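You operate a simulated robot arm through the tools that you are given. There is no shell and no other tool. Be economical: measure what you need, move in short steps, check, and stop when the job is done.

Carry out the task below with a simulated two-armed robot. There is one attempt and no reset: what you move stays moved.

Task
Push the dark blue drawer shut. Put the grey sleeve on the yellow bench top away on the green bench top. Put the narrow grey tape roll on the green bench top. Fetch the green-capped wooden block and set it on the top of the long steel bench. Fetch the yellow pad and set it on the yellow bench top. Take the small copper bar from the green bench top and leave it on the yellow bench top. Switch the brake lever off. Do these in any order. The brake lever goes clockwise seen from above, to its stop.

It is judged by the outcome, as a careful person would: the job done as asked, and still so three seconds after it is handed in. It fails if anything else is knocked over, pushed out of place, dropped, spilled or broken.

Robot
Two 7-joint arms with two-finger parallel grippers on one trunk, on a base that drives. Base frame: it is fixed to the floor where the robot stands at the start and does not move with it; the origin is under the middle of the robot, x ahead of it, y to its left, z up. Lengths are in mm, angles in degrees, forces in N, time in s.
The left shoulder is at the start at [80, 131, 947], the right one opposite. With the tool pointing down near the work surface each hand reaches from about 400 to 860 mm from the robot's upright axis, wherever it stands, measured 20 degrees to its own side. Places, roughly: brake lever [800, 5700, 900]; dark blue drawer [800, 0, 900]; green bench top [1100, 4500, 900]; green-capped wooden block (8x5x5 cm) [1200, 4400, 900]; grey sleeve (4x4x5 cm) [1800, 3400, 900]; narrow grey tape roll (6x6x2 cm) [1800, 3600, 900]; small copper bar (3x18x2 cm) [1200, 5400, 900]; top of the long steel bench (258x20 cm) [-1400, 4640, 860]; yellow bench top [1900, 4500, 900]; yellow pad (9x4x3 cm) [1200, 5200, 900]. Payload 1.57 kg a hand.
The TCP of each hand is the grasp point between the finger pads, 30 mm short of the fingertips. In the tool frame z runs along the fingers and y along their closing line. Largest opening 110 mm; finger width 24, thickness 12; the body of the gripper, 48 by 112 mm, starts 78 mm behind the TCP.
Orientation is told as [roll, pitch, yaw] about the base's x, y, z axes, in that order, counted from this pose: with the fingers straight down and closing along the base's y, the tool's x points along the base's -x, its y along +y and its z along -z.

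Tools
- The arms move only by the tool send_rows. It takes "left_targets", "right_targets" or both (then of equal length, played together; a hand with none holds still); each is a list that holds one entry, the list of rows, each a list of 7 numbers: the shift along the base's x, y, z in units of 20 mm (1.0 is 20 mm), then the turn, a rotation vector about the base's x, y, z in units of 8 degrees (1.0 is 8 degrees), then the closure in counts, from 0 (fully open) to 255 (shut). In form: [[[tx, ty, tz, rx, ry, rz, gripper], ...]]. A call has 1 to 12 rows; each row shifts and turns the commanded pose from where the row before left it. A call with a number of a shift or a turn outside -1 to 1 is refused whole. Each row takes 0.2 s and may step no farther than 50 mm and 8.6 degrees from the row before; otherwise, or with a gripper value out of range, the whole call is refused. A pose out of reach is approached as far as the arm can. The call stops where the force on the tool passes 40 N (or 10 N more than at its start, if that is more) or the arm is blocked; 0.2 s more then pass. Each finger travels about 108 mm/s and halts on what it meets, pressing with about 26 N; the grip force reading is that of the motor and also rises with nothing between the fingers. The clock runs only during rows and for 0.2 s after the last one: add rows that do not move to give the fingers time. The reply holds the time, the measured pose of the TCP, the force on the tool along the base axes, the opening and the grip force, in the units named above and with some noise, with the torque about the TCP (base axes, N m) and any sound that the robot's microphone picked up.
- Cameras (640 x 400 px; columns grow to the right, rows downward): "scene" is now at [-49, 6.9, 1423.8]; the picture's right is [0.08, -1.00, 0.00], its down [-0.51, -0.04, -0.86] and it looks along [0.85, 0.07, -0.51] (base axes); focal length 267 px, centre (320, 200). "left" rides on the left gripper at [70, -16, -141] in its tool frame; the picture's right is [0.23, 0.97, 0.00], its down [-0.86, 0.20, -0.48] and it looks along [-0.47, 0.11, 0.88] (tool axes); focal length 222 px, centre (320, 200). "right" rides on the right gripper at [70, 16, -141] in its tool frame; the picture's right is [-0.23, 0.97, 0.00], its down [-0.86, -0.20, -0.48] and it looks along [-0.47, -0.11, 0.88] (tool axes); focal length 222 px, centre (320, 200). There is no depth. A picture from a camera that has moved, and an enlarged one, comes with that camera's place and axes in the base frame and with its lens.
- snapshot(camera): a new picture of that camera. The clock stands still meanwhile.
- roll_base(legs): drives the robot by 1 to 6 legs, each [ahead, left, turn to the left] in mm, mm and degrees, along the robot's own axes; the way and the turn of a leg run together, so that a leg with both is an arc; at most 1500 mm and 180 degrees a leg. The arms and the cameras ride along, it lands a little off, and it stops where it bumps. It gives what a move gives.
- head_to(pan, tilt): turns the head with the scene camera to pan (to the left, within 109 degrees either way) and tilt (down, from -29 to 69), counted from straight ahead of the robot. It gives what a move gives.
- inspect(camera, box): a new picture of the part [left, top, right, bottom] of that camera's present view, enlarged. The clock stands still meanwhile.
- job_done(): hands the job in; it is judged then, once.

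Go step by step. Nothing tells you exact positions but the pictures and the camera data: compare them with the known pose of the tool, close in by small moves and look again before you grip or let go. The budget is 186 turns and 174 pictures, counting those below and the enlarged ones. Unless the task says otherwise, let go and move clear before handing in, and close with one line.

The tools are called after ">>>" by a JSON object that holds its "name" and its "arguments". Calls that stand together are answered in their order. send_rows: Moves the arms, as the interface text tells. Its arguments: {"type":"object","properties":{"left_targets":{"type":"array","items":{"type":"array","items":{"type":"array","items":{"type":"number"}}}},"right_targets":{"type":"array","items":{"type":"array","items":{"type":"array","items":{"type":"number"}}}}},"required":[]} The other tools are called the same way: roll_base (legs) drives the base; head_to (pan, tilt) turns the head that bears the scene camera; snapshot (camera) takes a picture; inspect (camera, box) takes an enlarged picture of a part of a camera's view; job_done () hands the job in.

At the start:

```text
time: 0.0
left_ee_pos: [480.2, 177.0, 1123.9]
left_ee_rot: [0.0, 0.0, 0.0]
left_wrist_force: [-0.2, 0.6, 0.7]
left_torque: [-0.02, -0.01, 0.01]
left_gripper_width: 110.1
left_grip_force: 0.1
right_ee_pos: [637.0, -300.9, 1149.2]
right_ee_rot: [0.0, 0.1, 0.0]
right_wrist_force: [0.3, 0.1, 1.0]
right_torque: [0.0, 0.01, 0.02]
right_gripper_width: 110.0
right_grip_force: 0.0
robot x, y, heading: [-1.5, -0.4, 0.3]
head pan, tilt: [4.8, 30.9]
```

scene: 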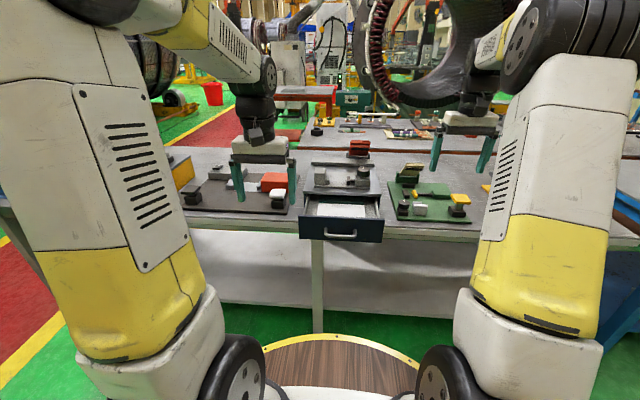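
right: 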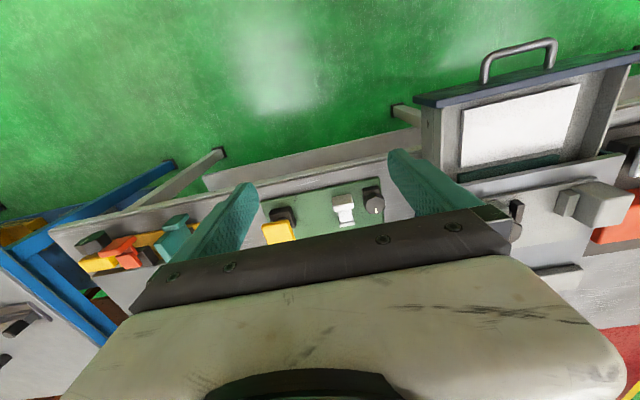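
left: 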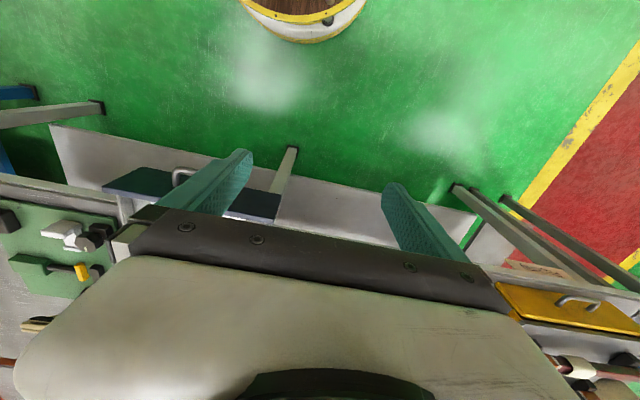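

The drawer stands open ahead of me with its front near x≈680, y≈0. I'll take a closer look before pushing it.

>>> {"name": "inspect", "arguments": {"camera": "scene", "box": [240, 130, 440, 260]}}

>>> {"name": "head_to", "arguments": {"pan": 75, "tilt": 15}}

>>> {"name": "snapshot", "arguments": {"camera": "scene"}}

```text
3.08 times, centred on (340, 195) of scene
camera zoom: at [-49.0, 6.9, 1423.8], right [0.08, -1.0, 0.0], down [-0.51, -0.04, -0.86], along [0.85, 0.07, -0.51], focal length 822 px, centre (258, 215)
```

zoom: 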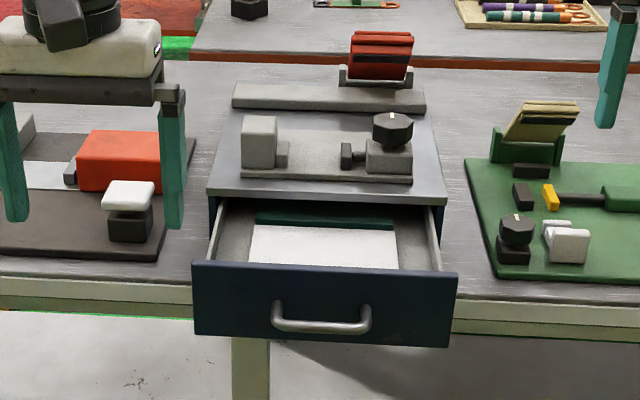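

```text
time: 1.4
left_ee_pos: [480.8, 176.7, 1123.1]
left_ee_rot: [0.0, 0.1, 0.0]
left_wrist_force: [-0.2, -0.2, -0.1]
left_torque: [0.04, -0.03, 0.0]
left_gripper_width: 109.8
left_grip_force: 0.1
right_ee_pos: [635.9, -301.3, 1148.3]
right_ee_rot: [0.0, 0.1, -0.1]
right_wrist_force: [-0.2, 1.0, 0.4]
right_torque: [-0.01, 0.0, -0.02]
right_gripper_width: 109.7
right_grip_force: 0.2
robot x, y, heading: [-0.6, 0.9, -0.1]
head pan, tilt: [75.0, 15.0]
```

```text
169 pictures are left
camera scene: at [-114.5, 89.6, 1449.5], right [0.97, -0.26, 0.0], down [-0.07, -0.25, -0.97], along [0.25, 0.93, -0.26], focal length 267 px, centre (320, 200)
```

scene: 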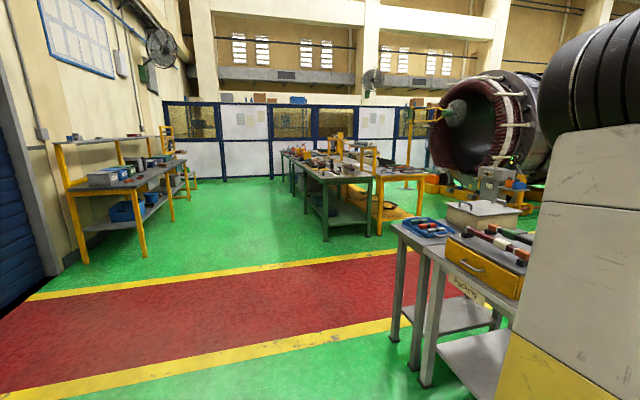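

Triangulating from the three views puts the handle at about [595, -6, 920] and the panel slightly behind it. I'll bring the left hand, closed, in front of the handle.

>>> {"name": "send_rows", "arguments": {"left_targets": [[[0.1, -0.83, -0.93, 0, 0, 0, 255], [0.1, -0.83, -0.93, 0, 0, 0, 255], [0.1, -0.83, -0.93, 0, 0, 0, 255], [0.1, -0.83, -0.93, 0, 0, 0, 255], [0.1, -0.83, -0.93, 0, 0, 0, 255], [0.1, -0.83, -0.93, 0, 0, 0, 255], [0.1, -0.83, -0.93, 0, 0, 0, 255], [0.1, -0.83, -0.93, 0, 0, 0, 255], [0.1, -0.83, -0.93, 0, 0, 0, 255], [0.1, -0.83, -0.93, 0, 0, 0, 255], [0.1, -0.83, -0.93, 0, 0, 0, 255]]]}}

>>> {"name": "head_to", "arguments": {"pan": 0, "tilt": 35}}

>>> {"name": "snapshot", "arguments": {"camera": "scene"}}

>>> {"name": "snapshot", "arguments": {"camera": "left"}}

```text
time: 3.8
left_ee_pos: [500.5, -5.8, 917.7]
left_ee_rot: [0.0, 0.0, 0.1]
left_wrist_force: [0.1, 0.4, 0.4]
left_torque: [-0.03, -0.04, 0.01]
left_gripper_width: 0.0
left_grip_force: 21.4
right_ee_pos: [635.6, -300.4, 1149.9]
right_ee_rot: [0.0, 0.0, 0.1]
right_wrist_force: [0.0, 0.1, -0.4]
right_torque: [-0.04, 0.01, 0.02]
right_gripper_width: 110.1
right_grip_force: 0.0
robot x, y, heading: [3.5, 1.1, 0.1]
head pan, tilt: [75.0, 15.0]
```

```text
time: 5.3
left_ee_pos: [500.6, -5.2, 919.6]
left_ee_rot: [-0.1, 0.1, 0.0]
left_wrist_force: [-0.9, 0.5, -0.7]
left_torque: [0.02, 0.0, 0.05]
left_gripper_width: 0.0
left_grip_force: 21.1
right_ee_pos: [636.6, -301.4, 1148.3]
right_ee_rot: [0.0, -0.1, 0.0]
right_wrist_force: [0.1, 0.8, 0.0]
right_torque: [0.0, -0.01, 0.03]
right_gripper_width: 110.0
right_grip_force: 0.0
robot x, y, heading: [3.3, 1.7, -0.1]
head pan, tilt: [0.0, 35.0]
```

```text
168 pictures are left
camera scene: at [-50.6, -0.6, 1417.5], right [0.0, -1.0, 0.0], down [-0.57, 0.0, -0.82], along [0.82, 0.0, -0.57], focal length 267 px, centre (320, 200)
```

scene: 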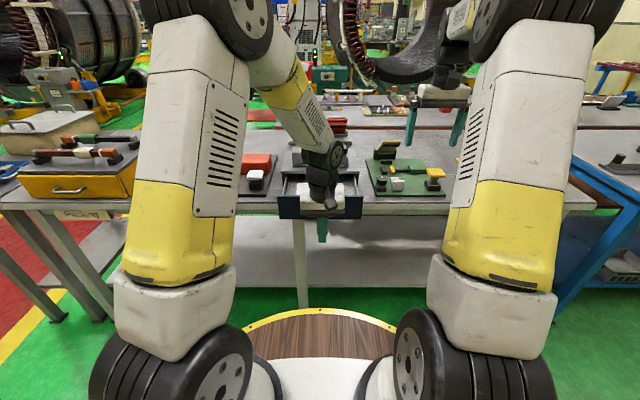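

```text
167 pictures are left
camera left: at [430.5, -20.7, 1059.7], right [-0.23, 0.97, 0.0], down [0.86, 0.2, 0.48], along [0.47, 0.11, -0.88], focal length 222 px, centre (320, 200)
```

left: 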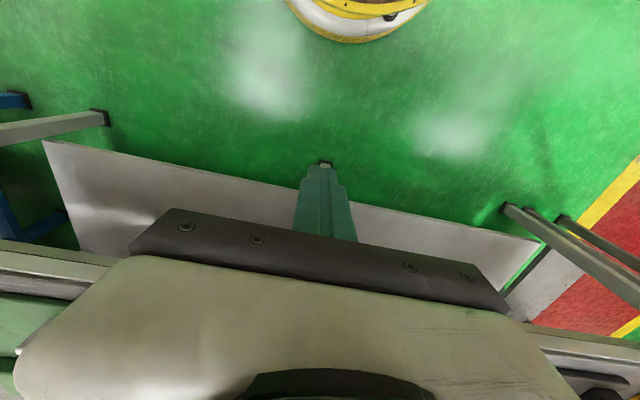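

The hand is in front of the handle at the right height. Now I push forward and watch the force.

>>> {"name": "send_rows", "arguments": {"left_targets": [[[1, 0, 0, 0, 0, 0, 255], [1, 0, 0, 0, 0, 0, 255], [1, 0, 0, 0, 0, 0, 255], [1, 0, 0, 0, 0, 0, 255], [1, 0, 0, 0, 0, 0, 255], [1, 0, 0, 0, 0, 0, 255]]]}}

>>> {"name": "snapshot", "arguments": {"camera": "scene"}}

>>> {"name": "snapshot", "arguments": {"camera": "right"}}

```text
time: 6.7
left_ee_pos: [623.1, -5.5, 918.6]
left_ee_rot: [0.0, 0.0, 0.0]
left_wrist_force: [-0.3, -0.3, 1.1]
left_torque: [0.05, -0.02, 0.03]
left_gripper_width: 0.0
left_grip_force: 21.3
right_ee_pos: [635.4, -301.0, 1149.0]
right_ee_rot: [-0.1, 0.1, 0.0]
right_wrist_force: [1.5, 0.0, 0.2]
right_torque: [0.04, 0.02, 0.02]
right_gripper_width: 109.9
right_grip_force: 0.1
robot x, y, heading: [-3.0, -1.4, -0.0]
head pan, tilt: [0.0, 35.0]
```

```text
166 pictures are left
camera scene: at [-50.8, -0.7, 1417.5], right [0.0, -1.0, 0.0], down [-0.57, 0.0, -0.82], along [0.82, 0.0, -0.57], focal length 267 px, centre (320, 200)
```

scene: 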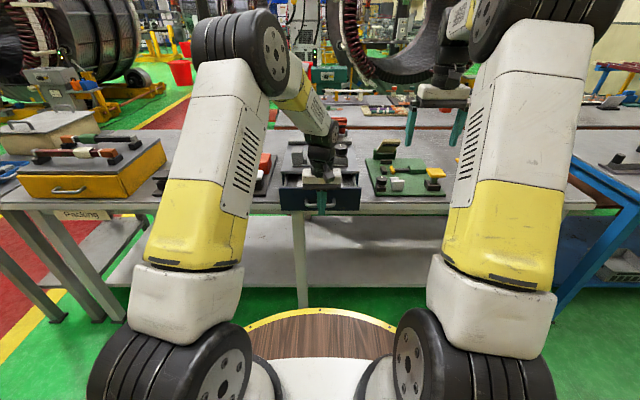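

```text
165 pictures are left
camera right: at [566.1, -283.4, 1288.6], right [0.23, 0.97, 0.0], down [0.86, -0.2, 0.48], along [0.47, -0.11, -0.88], focal length 222 px, centre (320, 200)
```

right: 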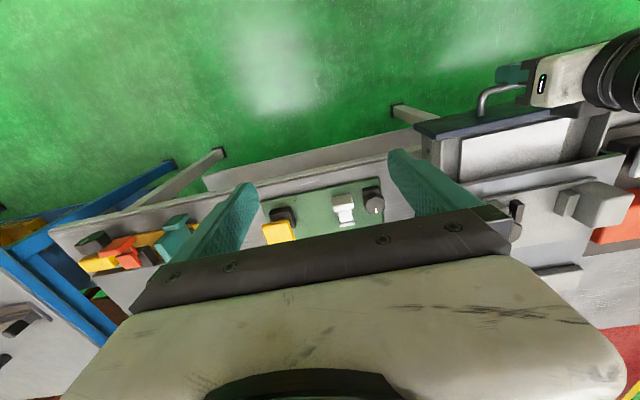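

No contact yet; I continue forward.

>>> {"name": "send_rows", "arguments": {"left_targets": [[[1, 0, 0, 0, 0, 0, 255], [1, 0, 0, 0, 0, 0, 255], [1, 0, 0, 0, 0, 0, 255], [1, 0, 0, 0, 0, 0, 255]]]}}

>>> {"name": "inspect", "arguments": {"camera": "scene", "box": [240, 110, 420, 250]}}

>>> {"name": "snapshot", "arguments": {"camera": "right"}}

```text
time: 7.7
left_ee_pos: [700.2, -4.9, 917.6]
left_ee_rot: [0.0, 0.4, -0.1]
left_wrist_force: [-18.3, 0.6, 5.4]
left_torque: [0.15, 0.07, 0.03]
left_gripper_width: 0.0
left_grip_force: 21.2
right_ee_pos: [634.9, -301.1, 1149.4]
right_ee_rot: [0.0, 0.0, -0.1]
right_wrist_force: [-0.2, 0.4, 0.3]
right_torque: [-0.01, 0.03, -0.02]
right_gripper_width: 110.2
right_grip_force: 0.1
robot x, y, heading: [-5.2, 1.0, 0.0]
head pan, tilt: [0.0, 35.0]
```

```text
2.86 times, centred on (330, 180) of scene
camera zoom: at [-51.7, -0.6, 1417.5], right [0.0, -1.0, 0.0], down [-0.57, 0.0, -0.82], along [0.82, 0.0, -0.57], focal length 764 px, centre (291, 257)
```

zoom: 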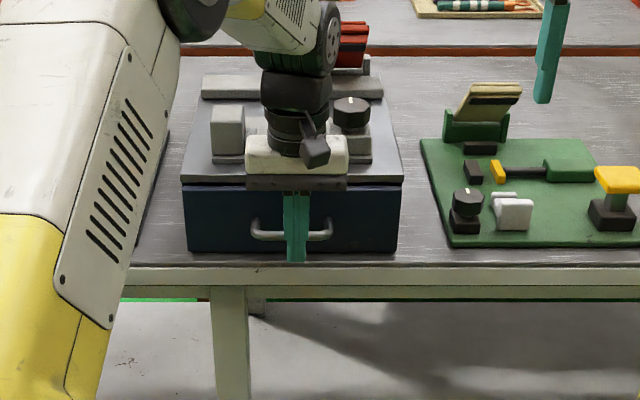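

```text
163 pictures are left
camera right: at [565.2, -283.3, 1289.0], right [0.23, 0.97, 0.0], down [0.85, -0.2, 0.48], along [0.47, -0.11, -0.88], focal length 222 px, centre (320, 200)
```

right: 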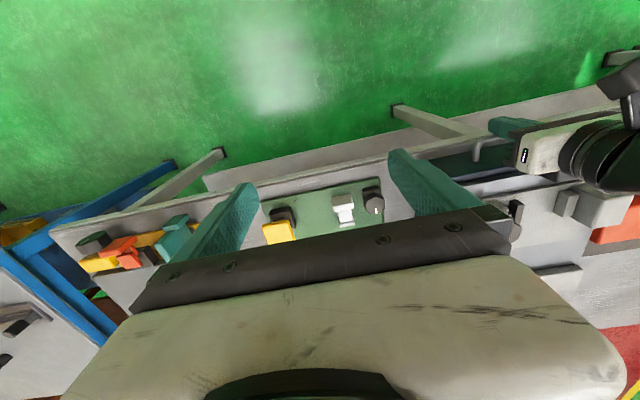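

The drawer looks shut or nearly so. I give a little more push to feel the stop.

>>> {"name": "send_rows", "arguments": {"left_targets": [[[0.5, 0, 0, 0, 0, 0, 255], [0.5, 0, 0, 0, 0, 0, 255], [0.5, 0, 0, 0, 0, 0, 255]]]}}

>>> {"name": "inspect", "arguments": {"camera": "scene", "box": [240, 110, 420, 250]}}

```text
time: 8.0
left_ee_pos: [699.0, -7.4, 916.2]
left_ee_rot: [0.1, 1.1, 0.0]
left_wrist_force: [-8.6, 0.6, -0.3]
left_torque: [0.1, 0.08, 0.02]
left_gripper_width: 0.2
left_grip_force: 20.8
right_ee_pos: [634.2, -301.3, 1149.2]
right_ee_rot: [0.0, 0.1, 0.0]
right_wrist_force: [-0.5, -0.1, -0.1]
right_torque: [0.02, 0.0, -0.01]
right_gripper_width: 109.9
right_grip_force: 0.1
robot x, y, heading: [1.4, -0.5, -0.1]
head pan, tilt: [0.0, 35.0]
stopped in row 1 (left hand): the force on the tool passed its limit at 51 N (the readings are from after the stop); the commanded pose is now the measured one
```

```text
2.86 times, centred on (330, 180) of scene
camera zoom: at [-51.6, -0.6, 1417.5], right [0.0, -1.0, 0.0], down [-0.57, 0.0, -0.82], along [0.82, 0.0, -0.57], focal length 764 px, centre (291, 257)
```

zoom: 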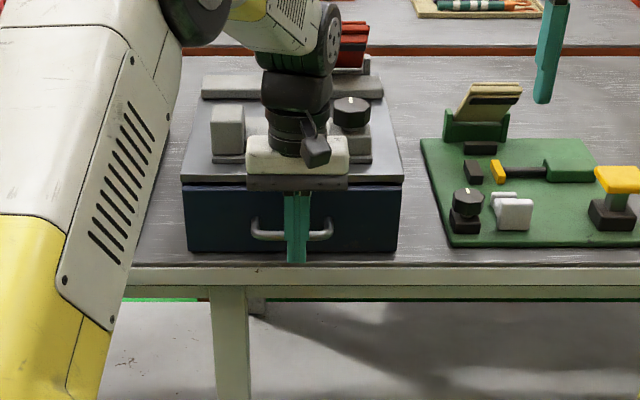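

The force jumped to 51 N at the stop, so the drawer is shut. I back the hand away and raise it, then look down the room.

>>> {"name": "send_rows", "arguments": {"left_targets": [[[-1, 0, 0, 0, 0, 0, 0], [-1, 0, 0, 0, 0, 0, 0], [-1, 0, 0, 0, 0, 0, 0], [-1, 0.3, 0, 0, 0, 0, 0], [-1, 1, 0.5, 0, 0, 0, 0], [-1, 1, 1, 0, 0, 0, 0], [-1, 1, 1, 0, 0, 0, 0], [-1, 1, 1, 0, 0, 0, 0], [-1, 1, 1, 0, 0, 0, 0], [-1, 1, 1, 0, 0, 0, 0], [0, 1, 1, 0, 0, 0, 0], [0, 1, 1, 0, 0, 0, 0]]]}}

>>> {"name": "inspect", "arguments": {"camera": "scene", "box": [240, 110, 420, 250]}}

>>> {"name": "head_to", "arguments": {"pan": 90, "tilt": 10}}

>>> {"name": "inspect", "arguments": {"camera": "scene", "box": [160, 80, 640, 380]}}

```text
time: 10.6
left_ee_pos: [501.7, 159.2, 1067.0]
left_ee_rot: [0.1, 0.9, -0.1]
left_wrist_force: [0.7, 0.6, -0.2]
left_torque: [0.01, 0.01, 0.01]
left_gripper_width: 110.0
left_grip_force: 0.0
right_ee_pos: [635.8, -300.8, 1149.4]
right_ee_rot: [0.0, 0.1, 0.0]
right_wrist_force: [-0.1, -0.2, 0.3]
right_torque: [0.02, 0.04, 0.02]
right_gripper_width: 110.0
right_grip_force: 0.1
robot x, y, heading: [0.1, -2.3, 0.0]
head pan, tilt: [0.0, 35.0]
```

```text
2.86 times, centred on (330, 180) of scene
camera zoom: at [-50.8, -0.8, 1417.5], right [0.0, -1.0, 0.0], down [-0.57, 0.0, -0.82], along [0.82, 0.0, -0.57], focal length 764 px, centre (291, 257)
```

zoom: 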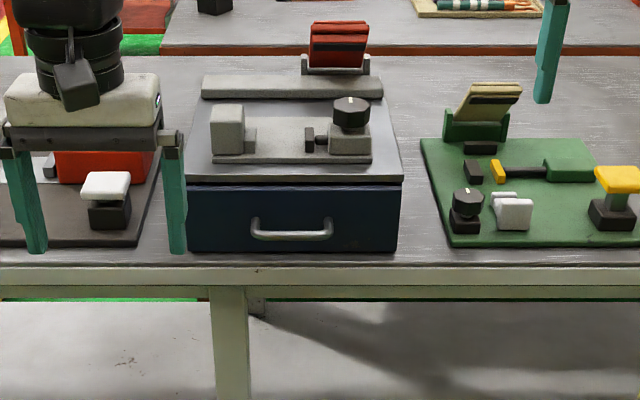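

```text
time: 12.3
left_ee_pos: [501.3, 159.4, 1067.2]
left_ee_rot: [0.0, 0.9, -0.1]
left_wrist_force: [-0.3, -0.4, 0.1]
left_torque: [0.01, 0.02, -0.02]
left_gripper_width: 110.2
left_grip_force: 0.1
right_ee_pos: [635.0, -299.8, 1148.6]
right_ee_rot: [0.0, 0.0, 0.1]
right_wrist_force: [-1.1, -0.9, -0.3]
right_torque: [-0.02, -0.01, 0.0]
right_gripper_width: 109.7
right_grip_force: 0.0
robot x, y, heading: [2.5, 0.6, 0.3]
head pan, tilt: [90.0, 10.0]
```

```text
1.33 times, centred on (400, 230) of scene
camera zoom: at [-139.0, 92.4, 1457.7], right [1.0, 0.0, 0.0], down [0.0, -0.17, -0.98], along [0.0, 0.98, -0.17], focal length 356 px, centre (213, 160)
```

zoom: 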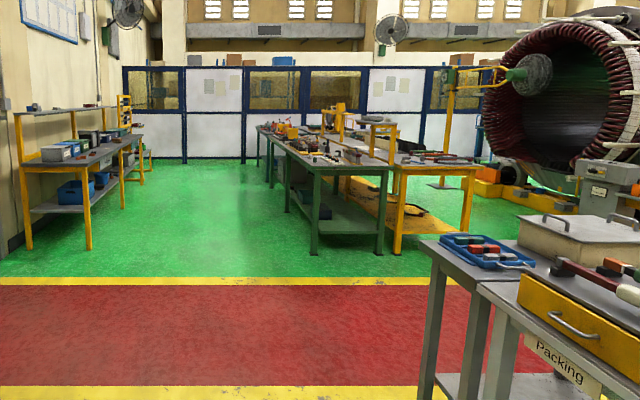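

Drawer shut. The green bench spans about x 800–1450 starting at y≈3280, and the yellow bench lies right of it. I back off, turn to face +y and drive up to the corridor before looking again.

>>> {"name": "roll_base", "arguments": {"legs": [[-250, 0, 0], [0, 0, 90], [1300, 0, 0], [750, 0, 0]]}}

>>> {"name": "head_to", "arguments": {"pan": -45, "tilt": 15}}

>>> {"name": "snapshot", "arguments": {"camera": "scene"}}

```text
time: 27.7
left_ee_pos: [-479.1, 2533.7, 1066.9]
left_ee_rot: [0.1, 0.9, 91.7]
left_wrist_force: [-0.1, 0.3, -0.8]
left_torque: [0.0, -0.03, 0.02]
left_gripper_width: 110.0
left_grip_force: 0.1
right_ee_pos: [-22.7, 2681.2, 1148.3]
right_ee_rot: [0.0, 0.0, 91.7]
right_wrist_force: [0.8, 0.4, -0.1]
right_torque: [0.02, 0.03, 0.0]
right_gripper_width: 110.0
right_grip_force: 0.1
robot x, y, heading: [-304.2, 2038.1, 91.6]
head pan, tilt: [90.0, 10.0]
```

```text
time: 29.9
left_ee_pos: [-479.4, 2534.3, 1068.5]
left_ee_rot: [0.2, 0.9, 91.6]
left_wrist_force: [0.3, 0.2, -0.1]
left_torque: [-0.03, -0.01, 0.0]
left_gripper_width: 110.0
left_grip_force: 0.1
right_ee_pos: [-22.3, 2681.4, 1148.2]
right_ee_rot: [0.1, -0.1, 91.8]
right_wrist_force: [-0.7, -0.2, -1.6]
right_torque: [0.02, 0.01, 0.0]
right_gripper_width: 110.0
right_grip_force: 0.2
robot x, y, heading: [-302.6, 2039.9, 91.7]
head pan, tilt: [-45.0, 15.0]
```

```text
159 pictures are left
camera scene: at [-235.3, 1965.7, 1449.5], right [0.73, -0.69, 0.0], down [-0.18, -0.19, -0.97], along [0.66, 0.7, -0.26], focal length 267 px, centre (320, 200)
```

scene: 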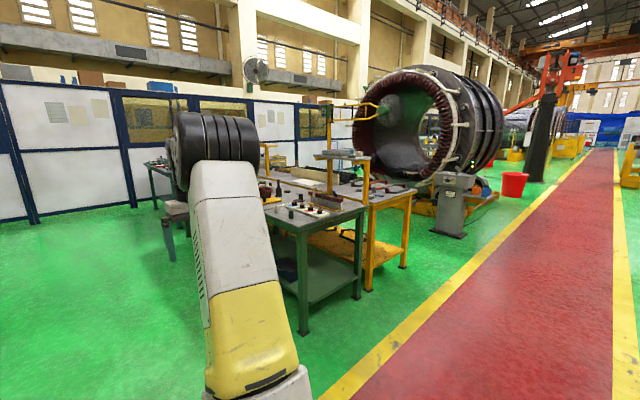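

The corridor is clear. I drive right to stand in front of the yellow bench's near end.

>>> {"name": "roll_base", "arguments": {"legs": [[0, 0, -1.7], [0, -1400, 0], [0, -700, 0]]}}

>>> {"name": "head_to", "arguments": {"pan": 0, "tilt": 20}}

>>> {"name": "snapshot", "arguments": {"camera": "scene"}}

```text
time: 40.6
left_ee_pos: [1625.9, 2552.8, 1066.9]
left_ee_rot: [0.0, 0.9, 90.3]
left_wrist_force: [0.2, -0.5, -0.8]
left_torque: [-0.02, 0.04, -0.01]
left_gripper_width: 110.0
left_grip_force: 0.0
right_ee_pos: [2085.7, 2689.5, 1149.4]
right_ee_rot: [0.0, 0.0, 90.5]
right_wrist_force: [0.1, 0.1, 0.5]
right_torque: [-0.01, -0.01, -0.01]
right_gripper_width: 109.9
right_grip_force: 0.1
robot x, y, heading: [1790.5, 2050.4, 90.6]
head pan, tilt: [-45.0, 15.0]
```

```text
time: 41.8
left_ee_pos: [1628.0, 2552.5, 1066.6]
left_ee_rot: [0.1, 0.9, 90.4]
left_wrist_force: [0.0, -0.4, 0.4]
left_torque: [0.02, 0.0, 0.0]
left_gripper_width: 109.9
left_grip_force: 0.1
right_ee_pos: [2086.0, 2689.8, 1148.7]
right_ee_rot: [-0.1, 0.0, 90.4]
right_wrist_force: [-0.5, 0.3, -1.2]
right_torque: [0.0, -0.03, 0.01]
right_gripper_width: 110.1
right_grip_force: 0.1
robot x, y, heading: [1790.6, 2050.0, 90.5]
head pan, tilt: [0.0, 20.0]
```

```text
158 pictures are left
camera scene: at [1792.4, 2004.9, 1441.4], right [1.0, 0.01, 0.0], down [0.0, -0.34, -0.94], along [-0.01, 0.94, -0.34], focal length 267 px, centre (320, 200)
```

scene: 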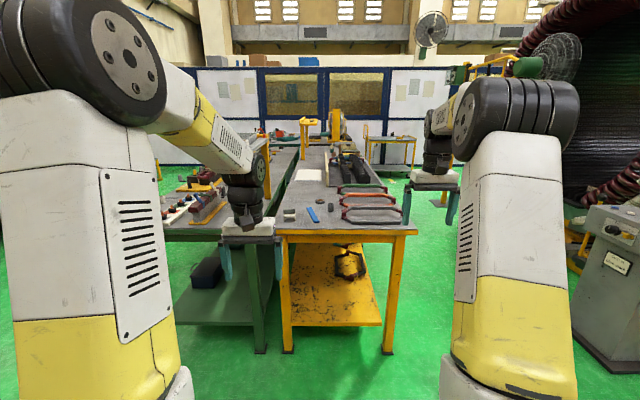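

>>> {"name": "inspect", "arguments": {"camera": "scene", "box": [150, 110, 450, 260]}}

```text
2.13 times, centred on (300, 185) of scene
camera zoom: at [1792.4, 2004.9, 1441.4], right [1.0, 0.01, 0.0], down [0.0, -0.34, -0.94], along [-0.01, 0.94, -0.34], focal length 570 px, centre (363, 232)
```

zoom: 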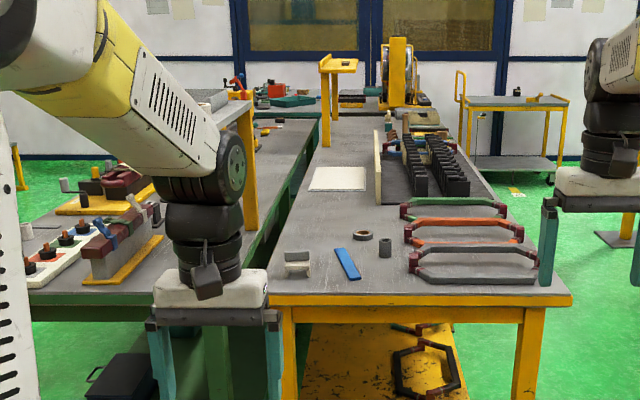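

I see several small grey items at the near end of the yellow bench. I drive closer to identify the sleeve and the narrow tape roll.

>>> {"name": "send_rows", "arguments": {"left_targets": [[[0, 0, 1, 0, 0, 0, 0], [0, 0, 1, 0, 0, 0, 0], [0, 0, 1, 0, 0, 0, 0], [0, 0, 1, 0, 0, 0, 0]]]}}

>>> {"name": "roll_base", "arguments": {"legs": [[600, 0, -0.5]]}}

>>> {"name": "head_to", "arguments": {"pan": 0, "tilt": 35}}

>>> {"name": "snapshot", "arguments": {"camera": "scene"}}

>>> {"name": "inspect", "arguments": {"camera": "scene", "box": [210, 90, 410, 230]}}

```text
time: 42.8
left_ee_pos: [1627.4, 2552.2, 1147.2]
left_ee_rot: [0.1, 0.9, 90.4]
left_wrist_force: [0.1, 0.1, -0.3]
left_torque: [-0.04, -0.03, -0.01]
left_gripper_width: 110.0
left_grip_force: 0.1
right_ee_pos: [2086.1, 2690.4, 1148.1]
right_ee_rot: [0.1, 0.0, 90.6]
right_wrist_force: [0.4, -0.2, 0.8]
right_torque: [0.0, 0.02, 0.0]
right_gripper_width: 110.3
right_grip_force: 0.0
robot x, y, heading: [1789.9, 2050.2, 90.3]
head pan, tilt: [0.0, 20.0]
```

```text
time: 46.1
left_ee_pos: [1627.9, 3151.2, 1146.7]
left_ee_rot: [0.0, 0.9, 90.0]
left_wrist_force: [-0.1, 0.0, 0.1]
left_torque: [0.01, 0.0, 0.01]
left_gripper_width: 110.1
left_grip_force: 0.1
right_ee_pos: [2089.9, 3285.5, 1148.4]
right_ee_rot: [0.0, 0.0, 89.9]
right_wrist_force: [-0.4, 0.3, -0.3]
right_torque: [0.03, -0.04, -0.03]
right_gripper_width: 109.9
right_grip_force: 0.0
robot x, y, heading: [1786.0, 2648.2, 90.1]
head pan, tilt: [0.0, 20.0]
```

```text
time: 46.9
left_ee_pos: [1629.7, 3150.5, 1148.3]
left_ee_rot: [0.0, 0.9, 89.9]
left_wrist_force: [-0.9, 0.5, 0.9]
left_torque: [0.0, 0.0, -0.02]
left_gripper_width: 110.1
left_grip_force: 0.1
right_ee_pos: [2089.9, 3285.1, 1149.4]
right_ee_rot: [0.0, 0.0, 90.0]
right_wrist_force: [0.3, 0.8, 0.3]
right_torque: [0.0, -0.02, -0.01]
right_gripper_width: 109.9
right_grip_force: 0.1
robot x, y, heading: [1792.1, 2650.4, 90.2]
head pan, tilt: [0.0, 35.0]
```

```text
156 pictures are left
camera scene: at [1789.6, 2598.2, 1417.6], right [1.0, 0.0, 0.0], down [0.0, -0.57, -0.82], along [0.0, 0.82, -0.57], focal length 267 px, centre (320, 200)
```

scene: 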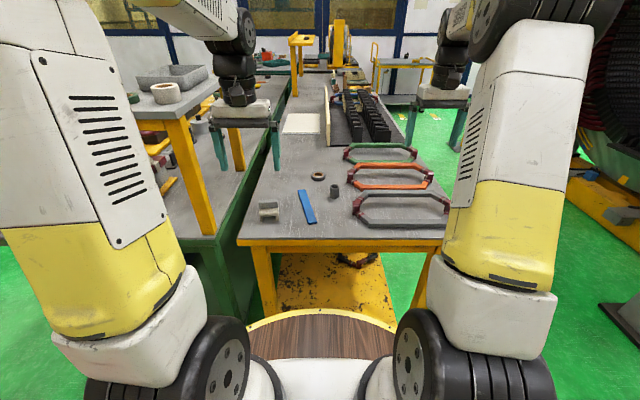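

```text
2.86 times, centred on (310, 160) of scene
camera zoom: at [1789.6, 2598.2, 1417.6], right [1.0, 0.0, 0.0], down [0.0, -0.57, -0.82], along [0.0, 0.82, -0.57], focal length 764 px, centre (349, 314)
```

zoom: 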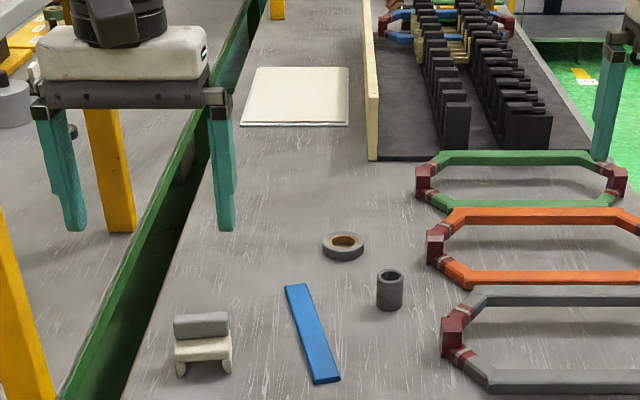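

The sleeve is the small grey tube near [1842, 3408, 890] and the narrow tape roll is the flat grey ring near [1781, 3547, 876]; the bench top is at about z 865. I drive 150 mm closer so both are in reach.

>>> {"name": "roll_base", "arguments": {"legs": [[150, 0, 0]]}}

>>> {"name": "snapshot", "arguments": {"camera": "scene"}}

>>> {"name": "inspect", "arguments": {"camera": "scene", "box": [240, 130, 440, 270]}}

```text
time: 48.3
left_ee_pos: [1627.7, 3302.7, 1146.7]
left_ee_rot: [0.1, 0.9, 89.9]
left_wrist_force: [0.1, -0.3, 0.5]
left_torque: [0.01, -0.02, 0.02]
left_gripper_width: 110.1
left_grip_force: 0.1
right_ee_pos: [2090.2, 3434.9, 1148.4]
right_ee_rot: [0.0, -0.1, 90.0]
right_wrist_force: [0.5, -0.1, -0.7]
right_torque: [0.03, -0.02, -0.01]
right_gripper_width: 110.1
right_grip_force: 0.0
robot x, y, heading: [1789.9, 2800.2, 90.1]
head pan, tilt: [0.0, 35.0]
```

```text
154 pictures are left
camera scene: at [1789.6, 2748.8, 1417.5], right [1.0, 0.0, 0.0], down [0.0, -0.57, -0.82], along [0.0, 0.82, -0.57], focal length 267 px, centre (320, 200)
```

scene: 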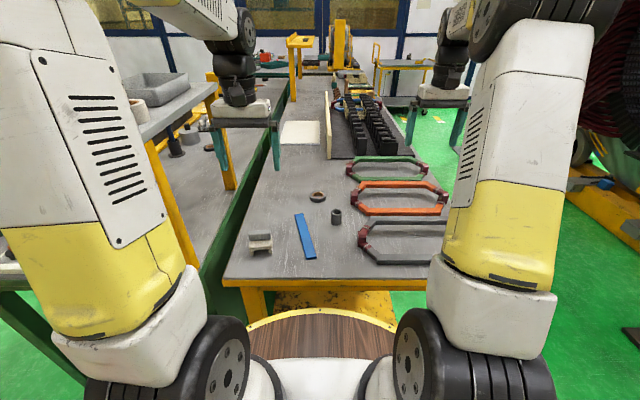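

```text
2.86 times, centred on (340, 200) of scene
camera zoom: at [1789.6, 2748.8, 1417.5], right [1.0, 0.0, 0.0], down [0.0, -0.57, -0.82], along [0.0, 0.82, -0.57], focal length 764 px, centre (263, 200)
```

zoom: 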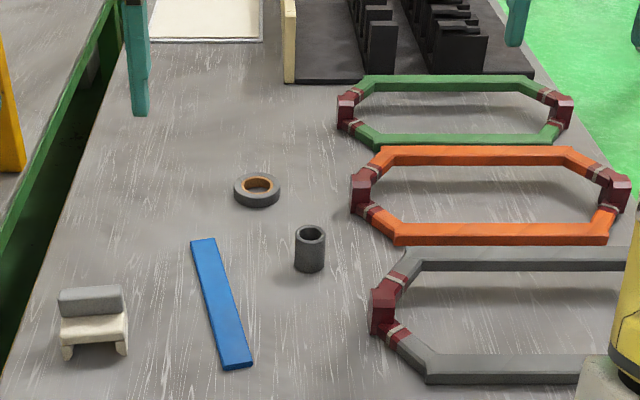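

Estimates agree. I bring the right hand above the sleeve with a part-open gripper.

>>> {"name": "send_rows", "arguments": {"right_targets": [[[-1, -0.1, -0.5, 0, 0, 0, 90], [-1, -0.1, -0.5, 0, 0, 0, 90], [-1, -0.1, -0.5, 0, 0, 0, 90], [-1, -0.1, -0.5, 0, 0, 0, 90], [-1, -0.1, -0.5, 0, 0, 0, 90], [-1, -0.1, -0.5, 0, 0, 0, 90], [-1, -0.1, -0.5, 0, 0, 0, 90], [-1, -0.1, -0.5, 0, 0, 0, 90], [-1, -0.1, -0.5, 0, 0, 0, 90], [-1, -0.1, -0.5, 0, 0, 0, 90], [-1, -0.1, -0.5, 0, 0, 0, 90], [-1, -0.05, -0.5, 0, 0, 0, 90]]]}}

>>> {"name": "snapshot", "arguments": {"camera": "right"}}

>>> {"name": "inspect", "arguments": {"camera": "scene", "box": [240, 130, 440, 270]}}

```text
time: 50.9
left_ee_pos: [1628.9, 3301.9, 1148.0]
left_ee_rot: [0.1, 0.8, 89.9]
left_wrist_force: [-0.2, -0.1, 0.0]
left_torque: [0.04, 0.03, -0.01]
left_gripper_width: 109.8
left_grip_force: 0.0
right_ee_pos: [1848.6, 3413.5, 1027.9]
right_ee_rot: [0.0, 0.1, 90.0]
right_wrist_force: [-0.2, 0.2, 0.0]
right_torque: [0.02, 0.0, -0.03]
right_gripper_width: 71.1
right_grip_force: 0.1
robot x, y, heading: [1786.6, 2798.3, 89.7]
head pan, tilt: [0.0, 35.0]
```

```text
152 pictures are left
camera right: at [1833.8, 3344.7, 1168.4], right [-0.97, 0.23, 0.0], down [0.2, 0.86, 0.48], along [0.11, 0.47, -0.88], focal length 222 px, centre (320, 200)
```

right: 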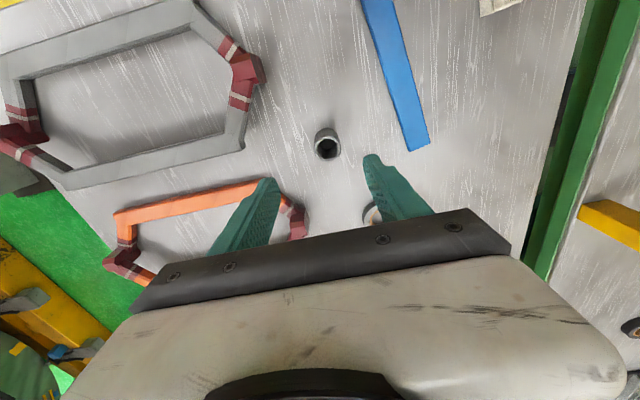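

```text
2.86 times, centred on (340, 200) of scene
camera zoom: at [1789.8, 2748.9, 1417.5], right [1.0, 0.0, 0.0], down [0.0, -0.57, -0.82], along [0.0, 0.82, -0.57], focal length 764 px, centre (263, 200)
```

zoom: 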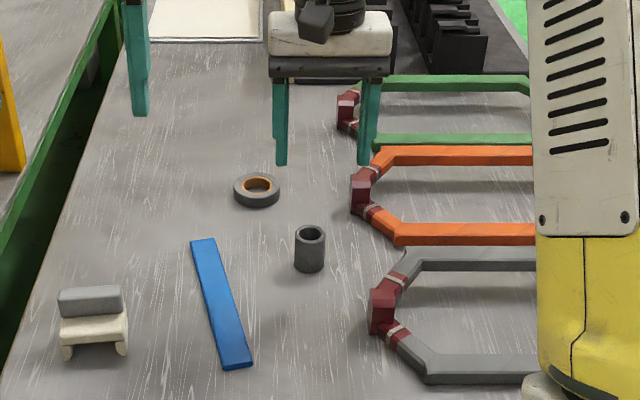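

The wrist camera confirms the sleeve at about (1841, 3408). I descend over it.

>>> {"name": "send_rows", "arguments": {"right_targets": [[[-0.35, -0.2, -0.9, 0, 0, 0, 90], [0, 0, -0.9, 0, 0, 0, 90], [0, 0, -0.9, 0, 0, 0, 90], [0, 0, -0.9, 0, 0, 0, 90], [0, 0, -0.9, 0, 0, 0, 90]]]}}

>>> {"name": "snapshot", "arguments": {"camera": "right"}}

>>> {"name": "inspect", "arguments": {"camera": "scene", "box": [240, 130, 440, 270]}}

```text
time: 52.1
left_ee_pos: [1628.0, 3302.6, 1147.5]
left_ee_rot: [0.1, 0.9, 89.9]
left_wrist_force: [0.3, -1.4, -0.8]
left_torque: [-0.01, 0.0, -0.03]
left_gripper_width: 110.0
left_grip_force: 0.1
right_ee_pos: [1841.9, 3409.2, 939.2]
right_ee_rot: [0.1, -0.1, 90.0]
right_wrist_force: [0.3, 0.2, -0.2]
right_torque: [0.02, 0.0, 0.01]
right_gripper_width: 71.2
right_grip_force: 0.0
robot x, y, heading: [1789.3, 2801.6, 89.8]
head pan, tilt: [0.0, 35.0]
```

```text
150 pictures are left
camera right: at [1826.8, 3340.4, 1078.4], right [-0.97, 0.23, 0.0], down [0.2, 0.86, 0.48], along [0.11, 0.47, -0.88], focal length 222 px, centre (320, 200)
```

right: 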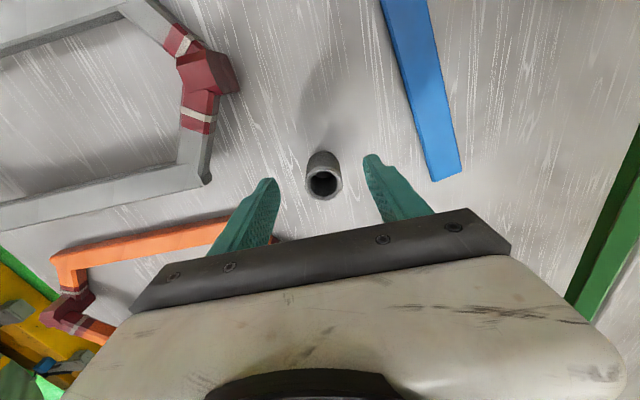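

```text
2.86 times, centred on (340, 200) of scene
camera zoom: at [1789.6, 2748.9, 1417.5], right [1.0, 0.0, 0.0], down [0.0, -0.57, -0.82], along [0.0, 0.82, -0.57], focal length 764 px, centre (263, 200)
```

zoom: 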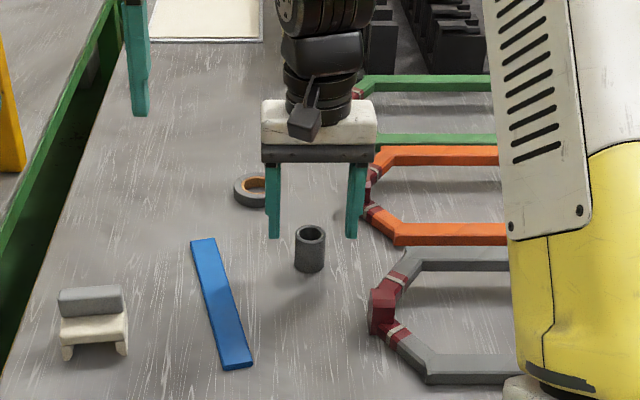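

Centred. I lower the last 36 mm, close, and lift.

>>> {"name": "send_rows", "arguments": {"right_targets": [[[0, 0, -0.9, 0, 0, 0, 90], [0, 0, -0.9, 0, 0, 0, 90], [0, 0, 0, 0, 0, 0, 255], [0, 0, 0, 0, 0, 0, 255], [0, 0, 0, 0, 0, 0, 255], [0, 0, 1, 0, 0, 0, 255], [0, 0, 1, 0, 0, 0, 255], [0, 0, 1, 0, 0, 0, 255], [0, 0, 1, 0, 0, 0, 255]]]}}

>>> {"name": "snapshot", "arguments": {"camera": "right"}}

```text
time: 54.1
left_ee_pos: [1628.9, 3303.0, 1148.0]
left_ee_rot: [0.1, 0.9, 89.9]
left_wrist_force: [0.1, 0.3, 0.5]
left_torque: [-0.02, 0.0, 0.03]
left_gripper_width: 109.9
left_grip_force: 0.0
right_ee_pos: [1842.0, 3409.3, 983.9]
right_ee_rot: [0.0, 0.0, 89.9]
right_wrist_force: [0.3, 0.7, 0.1]
right_torque: [-0.01, 0.01, -0.03]
right_gripper_width: 32.5
right_grip_force: 26.2
robot x, y, heading: [1787.3, 2801.1, 89.6]
head pan, tilt: [0.0, 35.0]
```

```text
148 pictures are left
camera right: at [1825.8, 3340.6, 1122.6], right [-0.97, 0.23, 0.0], down [0.2, 0.86, 0.48], along [0.11, 0.47, -0.88], focal length 222 px, centre (320, 200)
```

right: 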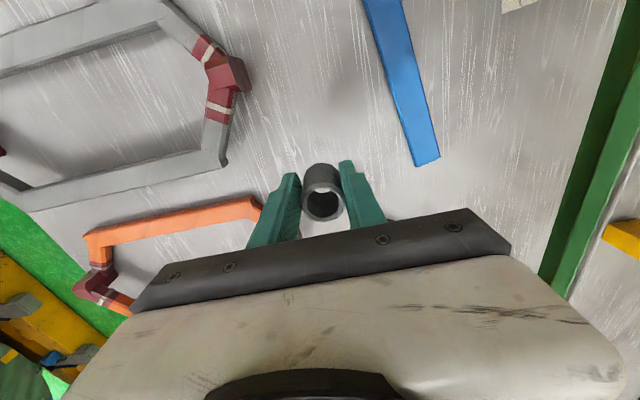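

The sleeve is held. I retreat the right hand while moving the left hand above the tape roll.

>>> {"name": "send_rows", "arguments": {"right_targets": [[[0, -0.2, 1, 0, 0, 0, 255], [0.5, -0.3, 1, 0, 0, 0, 255], [1, -0.5, 1, 0, 0, 0, 255], [1, -0.5, 1, 0, 0, 0, 255], [1, -0.5, 1, 0, 0, 0, 255], [1, -0.5, 1, 0, 0, 0, 255], [1, -0.5, 1, 0, 0, 0, 255], [1, -0.5, 0.5, 0, 0, 0, 255], [1, -0.5, 0, 0, 0, 0, 255], [1, -0.5, 0, 0, 0, 0, 255], [1, -0.5, 0, 0, 0, 0, 255], [1, -0.5, 0, 0, 0, 0, 255]]], "left_targets": [[[0, 1, 0, 0, 0, 0, 60], [0, 1, 0, 0, 0, 0, 60], [0, 1, 0, 0, 0, 0, 60], [0.86, 1, -0.6, 0, 0, 0, 60], [0.86, 1, -0.6, 0, 0, 0, 60], [0.86, 1, -0.6, 0, 0, 0, 60], [0.86, 1, -0.6, 0, 0, 0, 60], [0.86, 1, -0.6, 0, 0, 0, 60], [0.86, 1, -0.6, 0, 0, 0, 60], [0.86, 1, -0.6, 0, 0, 0, 60], [0.86, 1, -0.6, 0, 0, 0, 60], [0.86, 1, -0.6, 0, 0, 0, 60]]]}}

>>> {"name": "snapshot", "arguments": {"camera": "left"}}

>>> {"name": "snapshot", "arguments": {"camera": "scene"}}

```text
time: 56.7
left_ee_pos: [1784.9, 3543.2, 1039.5]
left_ee_rot: [0.2, 0.9, 89.9]
left_wrist_force: [0.5, 0.1, -0.6]
left_torque: [0.06, -0.01, 0.01]
left_gripper_width: 84.2
left_grip_force: 0.1
right_ee_pos: [2052.2, 3300.2, 1132.3]
right_ee_rot: [0.0, 0.0, 90.0]
right_wrist_force: [-0.5, 0.5, -0.8]
right_torque: [-0.01, -0.01, 0.0]
right_gripper_width: 32.4
right_grip_force: 26.1
robot x, y, heading: [1790.6, 2804.4, 89.8]
head pan, tilt: [0.0, 35.0]
```

```text
147 pictures are left
camera left: at [1799.9, 3476.0, 1180.6], right [-0.97, -0.23, 0.01], down [-0.2, 0.86, 0.47], along [-0.11, 0.45, -0.89], focal length 222 px, centre (320, 200)
```

left: 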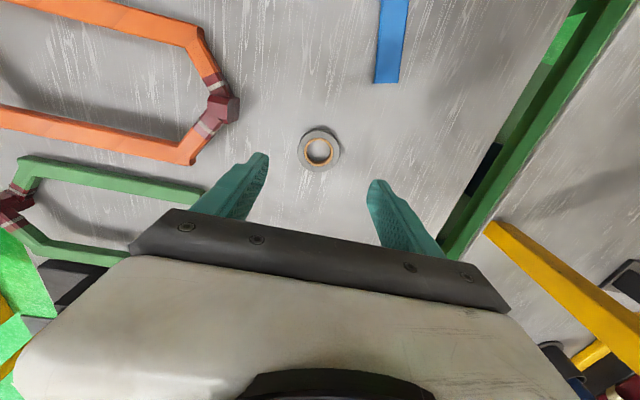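

```text
146 pictures are left
camera scene: at [1789.3, 2748.9, 1417.5], right [1.0, 0.0, 0.0], down [0.0, -0.57, -0.82], along [0.0, 0.82, -0.57], focal length 267 px, centre (320, 200)
```

scene: 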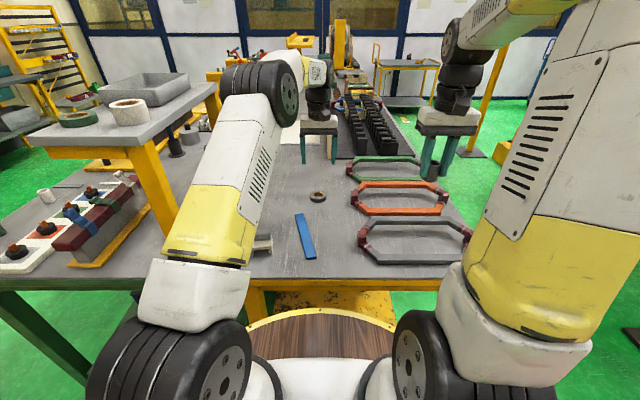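

The roll is at about (1782, 3550). I descend over it.

>>> {"name": "send_rows", "arguments": {"left_targets": [[[-0.15, 0.35, -0.9, 0, 0, 0, 60], [0, 0, -0.9, 0, 0, 0, 60], [0, 0, -0.9, 0, 0, 0, 60], [0, 0, -0.9, 0, 0, 0, 60], [0, 0, -0.9, 0, 0, 0, 60], [0, 0, -0.9, 0, 0, 0, 60]]]}}

>>> {"name": "snapshot", "arguments": {"camera": "left"}}

>>> {"name": "inspect", "arguments": {"camera": "scene", "box": [240, 130, 440, 270]}}

```text
time: 58.1
left_ee_pos: [1781.3, 3550.9, 930.9]
left_ee_rot: [0.0, 1.0, 90.0]
left_wrist_force: [-0.5, 0.4, 0.9]
left_torque: [0.01, 0.0, 0.03]
left_gripper_width: 84.2
left_grip_force: 0.2
right_ee_pos: [2052.4, 3298.5, 1133.1]
right_ee_rot: [-0.1, 0.0, 89.9]
right_wrist_force: [0.6, -0.6, -0.4]
right_torque: [0.02, -0.02, -0.02]
right_gripper_width: 32.2
right_grip_force: 25.9
robot x, y, heading: [1792.7, 2802.8, 90.4]
head pan, tilt: [0.0, 35.0]
```

```text
145 pictures are left
camera left: at [1796.1, 3484.2, 1072.7], right [-0.97, -0.23, 0.0], down [-0.2, 0.86, 0.47], along [-0.11, 0.45, -0.89], focal length 222 px, centre (320, 200)
```

left: 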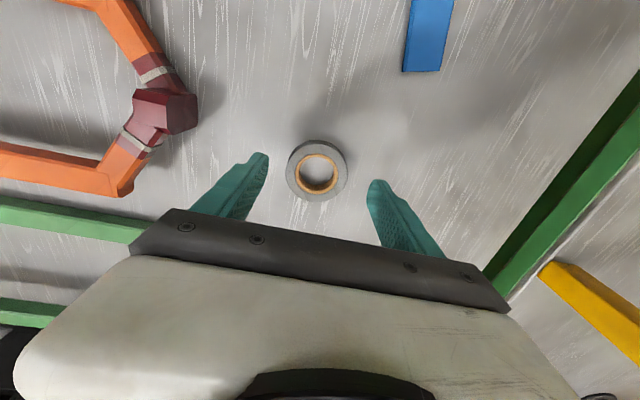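

```text
2.86 times, centred on (340, 200) of scene
camera zoom: at [1789.7, 2749.0, 1417.5], right [1.0, 0.0, 0.0], down [0.0, -0.57, -0.82], along [0.0, 0.82, -0.57], focal length 764 px, centre (263, 200)
```

zoom: 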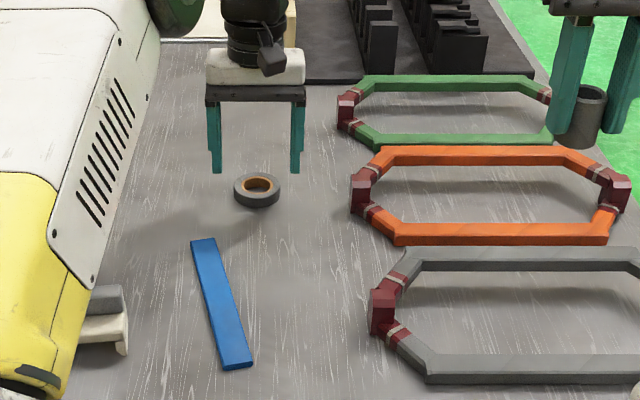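

Good alignment. I lower, grip and lift.

>>> {"name": "send_rows", "arguments": {"left_targets": [[[0, 0, -0.75, 0, 0, 0, 60], [0, 0, -0.75, 0, 0, 0, 60], [0, 0, 0, 0, 0, 0, 255], [0, 0, 0, 0, 0, 0, 255], [0, 0, 0, 0, 0, 0, 255], [0, 0, 1, 0, 0, 0, 255], [0, 0, 1, 0, 0, 0, 255], [0, 0, 1, 0, 0, 0, 255], [0, 0, 1, 0, 0, 0, 255]]]}}

>>> {"name": "snapshot", "arguments": {"camera": "left"}}

```text
time: 60.1
left_ee_pos: [1780.8, 3549.8, 980.7]
left_ee_rot: [0.1, 0.9, 89.8]
left_wrist_force: [0.4, 0.5, -0.8]
left_torque: [-0.01, 0.0, -0.01]
left_gripper_width: 57.9
left_grip_force: 25.9
right_ee_pos: [2052.7, 3299.8, 1132.4]
right_ee_rot: [0.0, 0.0, 90.0]
right_wrist_force: [0.7, -0.7, -0.6]
right_torque: [-0.01, 0.04, 0.03]
right_gripper_width: 32.3
right_grip_force: 25.5
robot x, y, heading: [1788.0, 2803.5, 89.9]
head pan, tilt: [0.0, 35.0]
```

```text
143 pictures are left
camera left: at [1795.9, 3483.5, 1123.1], right [-0.97, -0.23, 0.01], down [-0.2, 0.86, 0.46], along [-0.11, 0.45, -0.89], focal length 222 px, centre (320, 200)
```

left: 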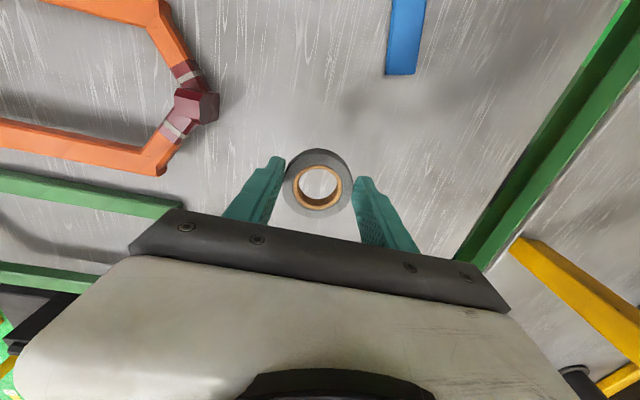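

Roll held. I raise and draw back the left hand, then back the robot off to look at the green bench.

>>> {"name": "send_rows", "arguments": {"left_targets": [[[0, 0, 1, 0, 0, 0, 255], [0, -0.5, 1, 0, 0, 0, 255], [0, -1, 1, 0, 0, 0, 255], [-0.5, -1, 1, 0, 0, 0, 255], [-0.5, -1, 1, 0, 0, 0, 255], [-0.5, -1, 1, 0, 0, 0, 255], [-0.5, -1, 1, 0, 0, 0, 255], [-0.5, -1, 0.5, 0, 0, 0, 255], [-0.5, -1, 0, 0, 0, 0, 255], [-0.5, -1, 0, 0, 0, 0, 255], [-0.5, -1, 0, 0, 0, 0, 255], [-0.5, -1, 0, 0, 0, 0, 255]]]}}

>>> {"name": "roll_base", "arguments": {"legs": [[-500, 0, 0], [0, 850, 0]]}}

>>> {"name": "head_to", "arguments": {"pan": 0, "tilt": 25}}

>>> {"name": "snapshot", "arguments": {"camera": "scene"}}

>>> {"name": "inspect", "arguments": {"camera": "scene", "box": [190, 80, 450, 260]}}

```text
time: 62.7
left_ee_pos: [1690.1, 3340.1, 1130.9]
left_ee_rot: [0.1, 0.8, 89.9]
left_wrist_force: [-0.1, 0.8, -0.9]
left_torque: [-0.02, 0.01, 0.02]
left_gripper_width: 57.8
left_grip_force: 26.3
right_ee_pos: [2053.0, 3299.6, 1132.3]
right_ee_rot: [0.0, -0.1, 90.0]
right_wrist_force: [0.6, 0.0, -0.2]
right_torque: [-0.01, -0.01, -0.01]
right_gripper_width: 32.5
right_grip_force: 26.0
robot x, y, heading: [1789.0, 2799.3, 90.2]
head pan, tilt: [0.0, 35.0]
```

```text
time: 69.8
left_ee_pos: [839.5, 2841.6, 1131.1]
left_ee_rot: [0.1, 0.9, 89.4]
left_wrist_force: [-0.4, 0.6, -0.3]
left_torque: [0.03, -0.03, -0.03]
left_gripper_width: 57.8
left_grip_force: 26.3
right_ee_pos: [1201.5, 2798.3, 1133.1]
right_ee_rot: [0.1, 0.0, 89.4]
right_wrist_force: [0.7, 0.8, 0.5]
right_torque: [-0.01, 0.02, -0.01]
right_gripper_width: 32.4
right_grip_force: 25.9
robot x, y, heading: [934.2, 2307.8, 89.3]
head pan, tilt: [0.0, 35.0]
```

```text
time: 70.5
left_ee_pos: [839.6, 2841.7, 1130.9]
left_ee_rot: [0.1, 0.9, 89.4]
left_wrist_force: [-0.3, 0.1, 0.0]
left_torque: [0.02, 0.02, 0.0]
left_gripper_width: 58.0
left_grip_force: 25.9
right_ee_pos: [1200.2, 2798.1, 1132.6]
right_ee_rot: [0.0, 0.0, 89.6]
right_wrist_force: [0.2, -0.6, 0.4]
right_torque: [0.01, 0.0, -0.03]
right_gripper_width: 32.1
right_grip_force: 26.2
robot x, y, heading: [933.9, 2301.7, 89.3]
head pan, tilt: [0.0, 25.0]
```

```text
142 pictures are left
camera scene: at [933.9, 2254.3, 1433.2], right [1.0, -0.01, 0.0], down [0.0, -0.42, -0.91], along [0.01, 0.91, -0.42], focal length 267 px, centre (320, 200)
```

scene: 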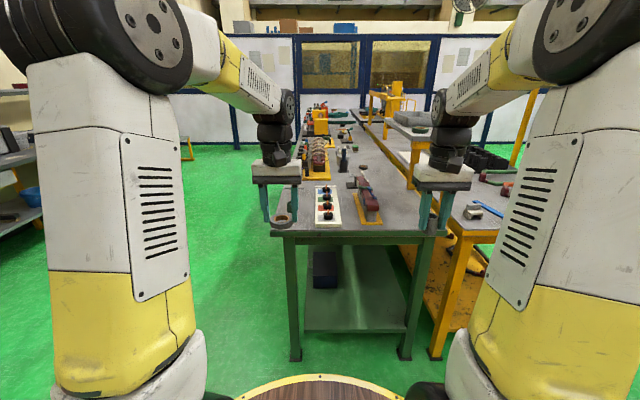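

```text
2.22 times, centred on (320, 170) of scene
camera zoom: at [933.9, 2254.3, 1433.2], right [1.0, -0.01, 0.0], down [0.0, -0.42, -0.91], along [0.01, 0.91, -0.42], focal length 594 px, centre (320, 267)
```

zoom: 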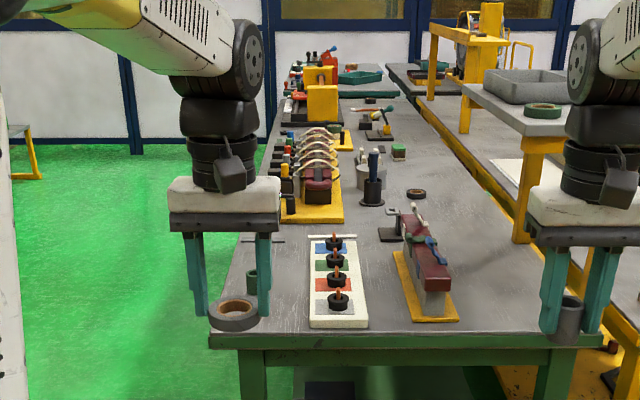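

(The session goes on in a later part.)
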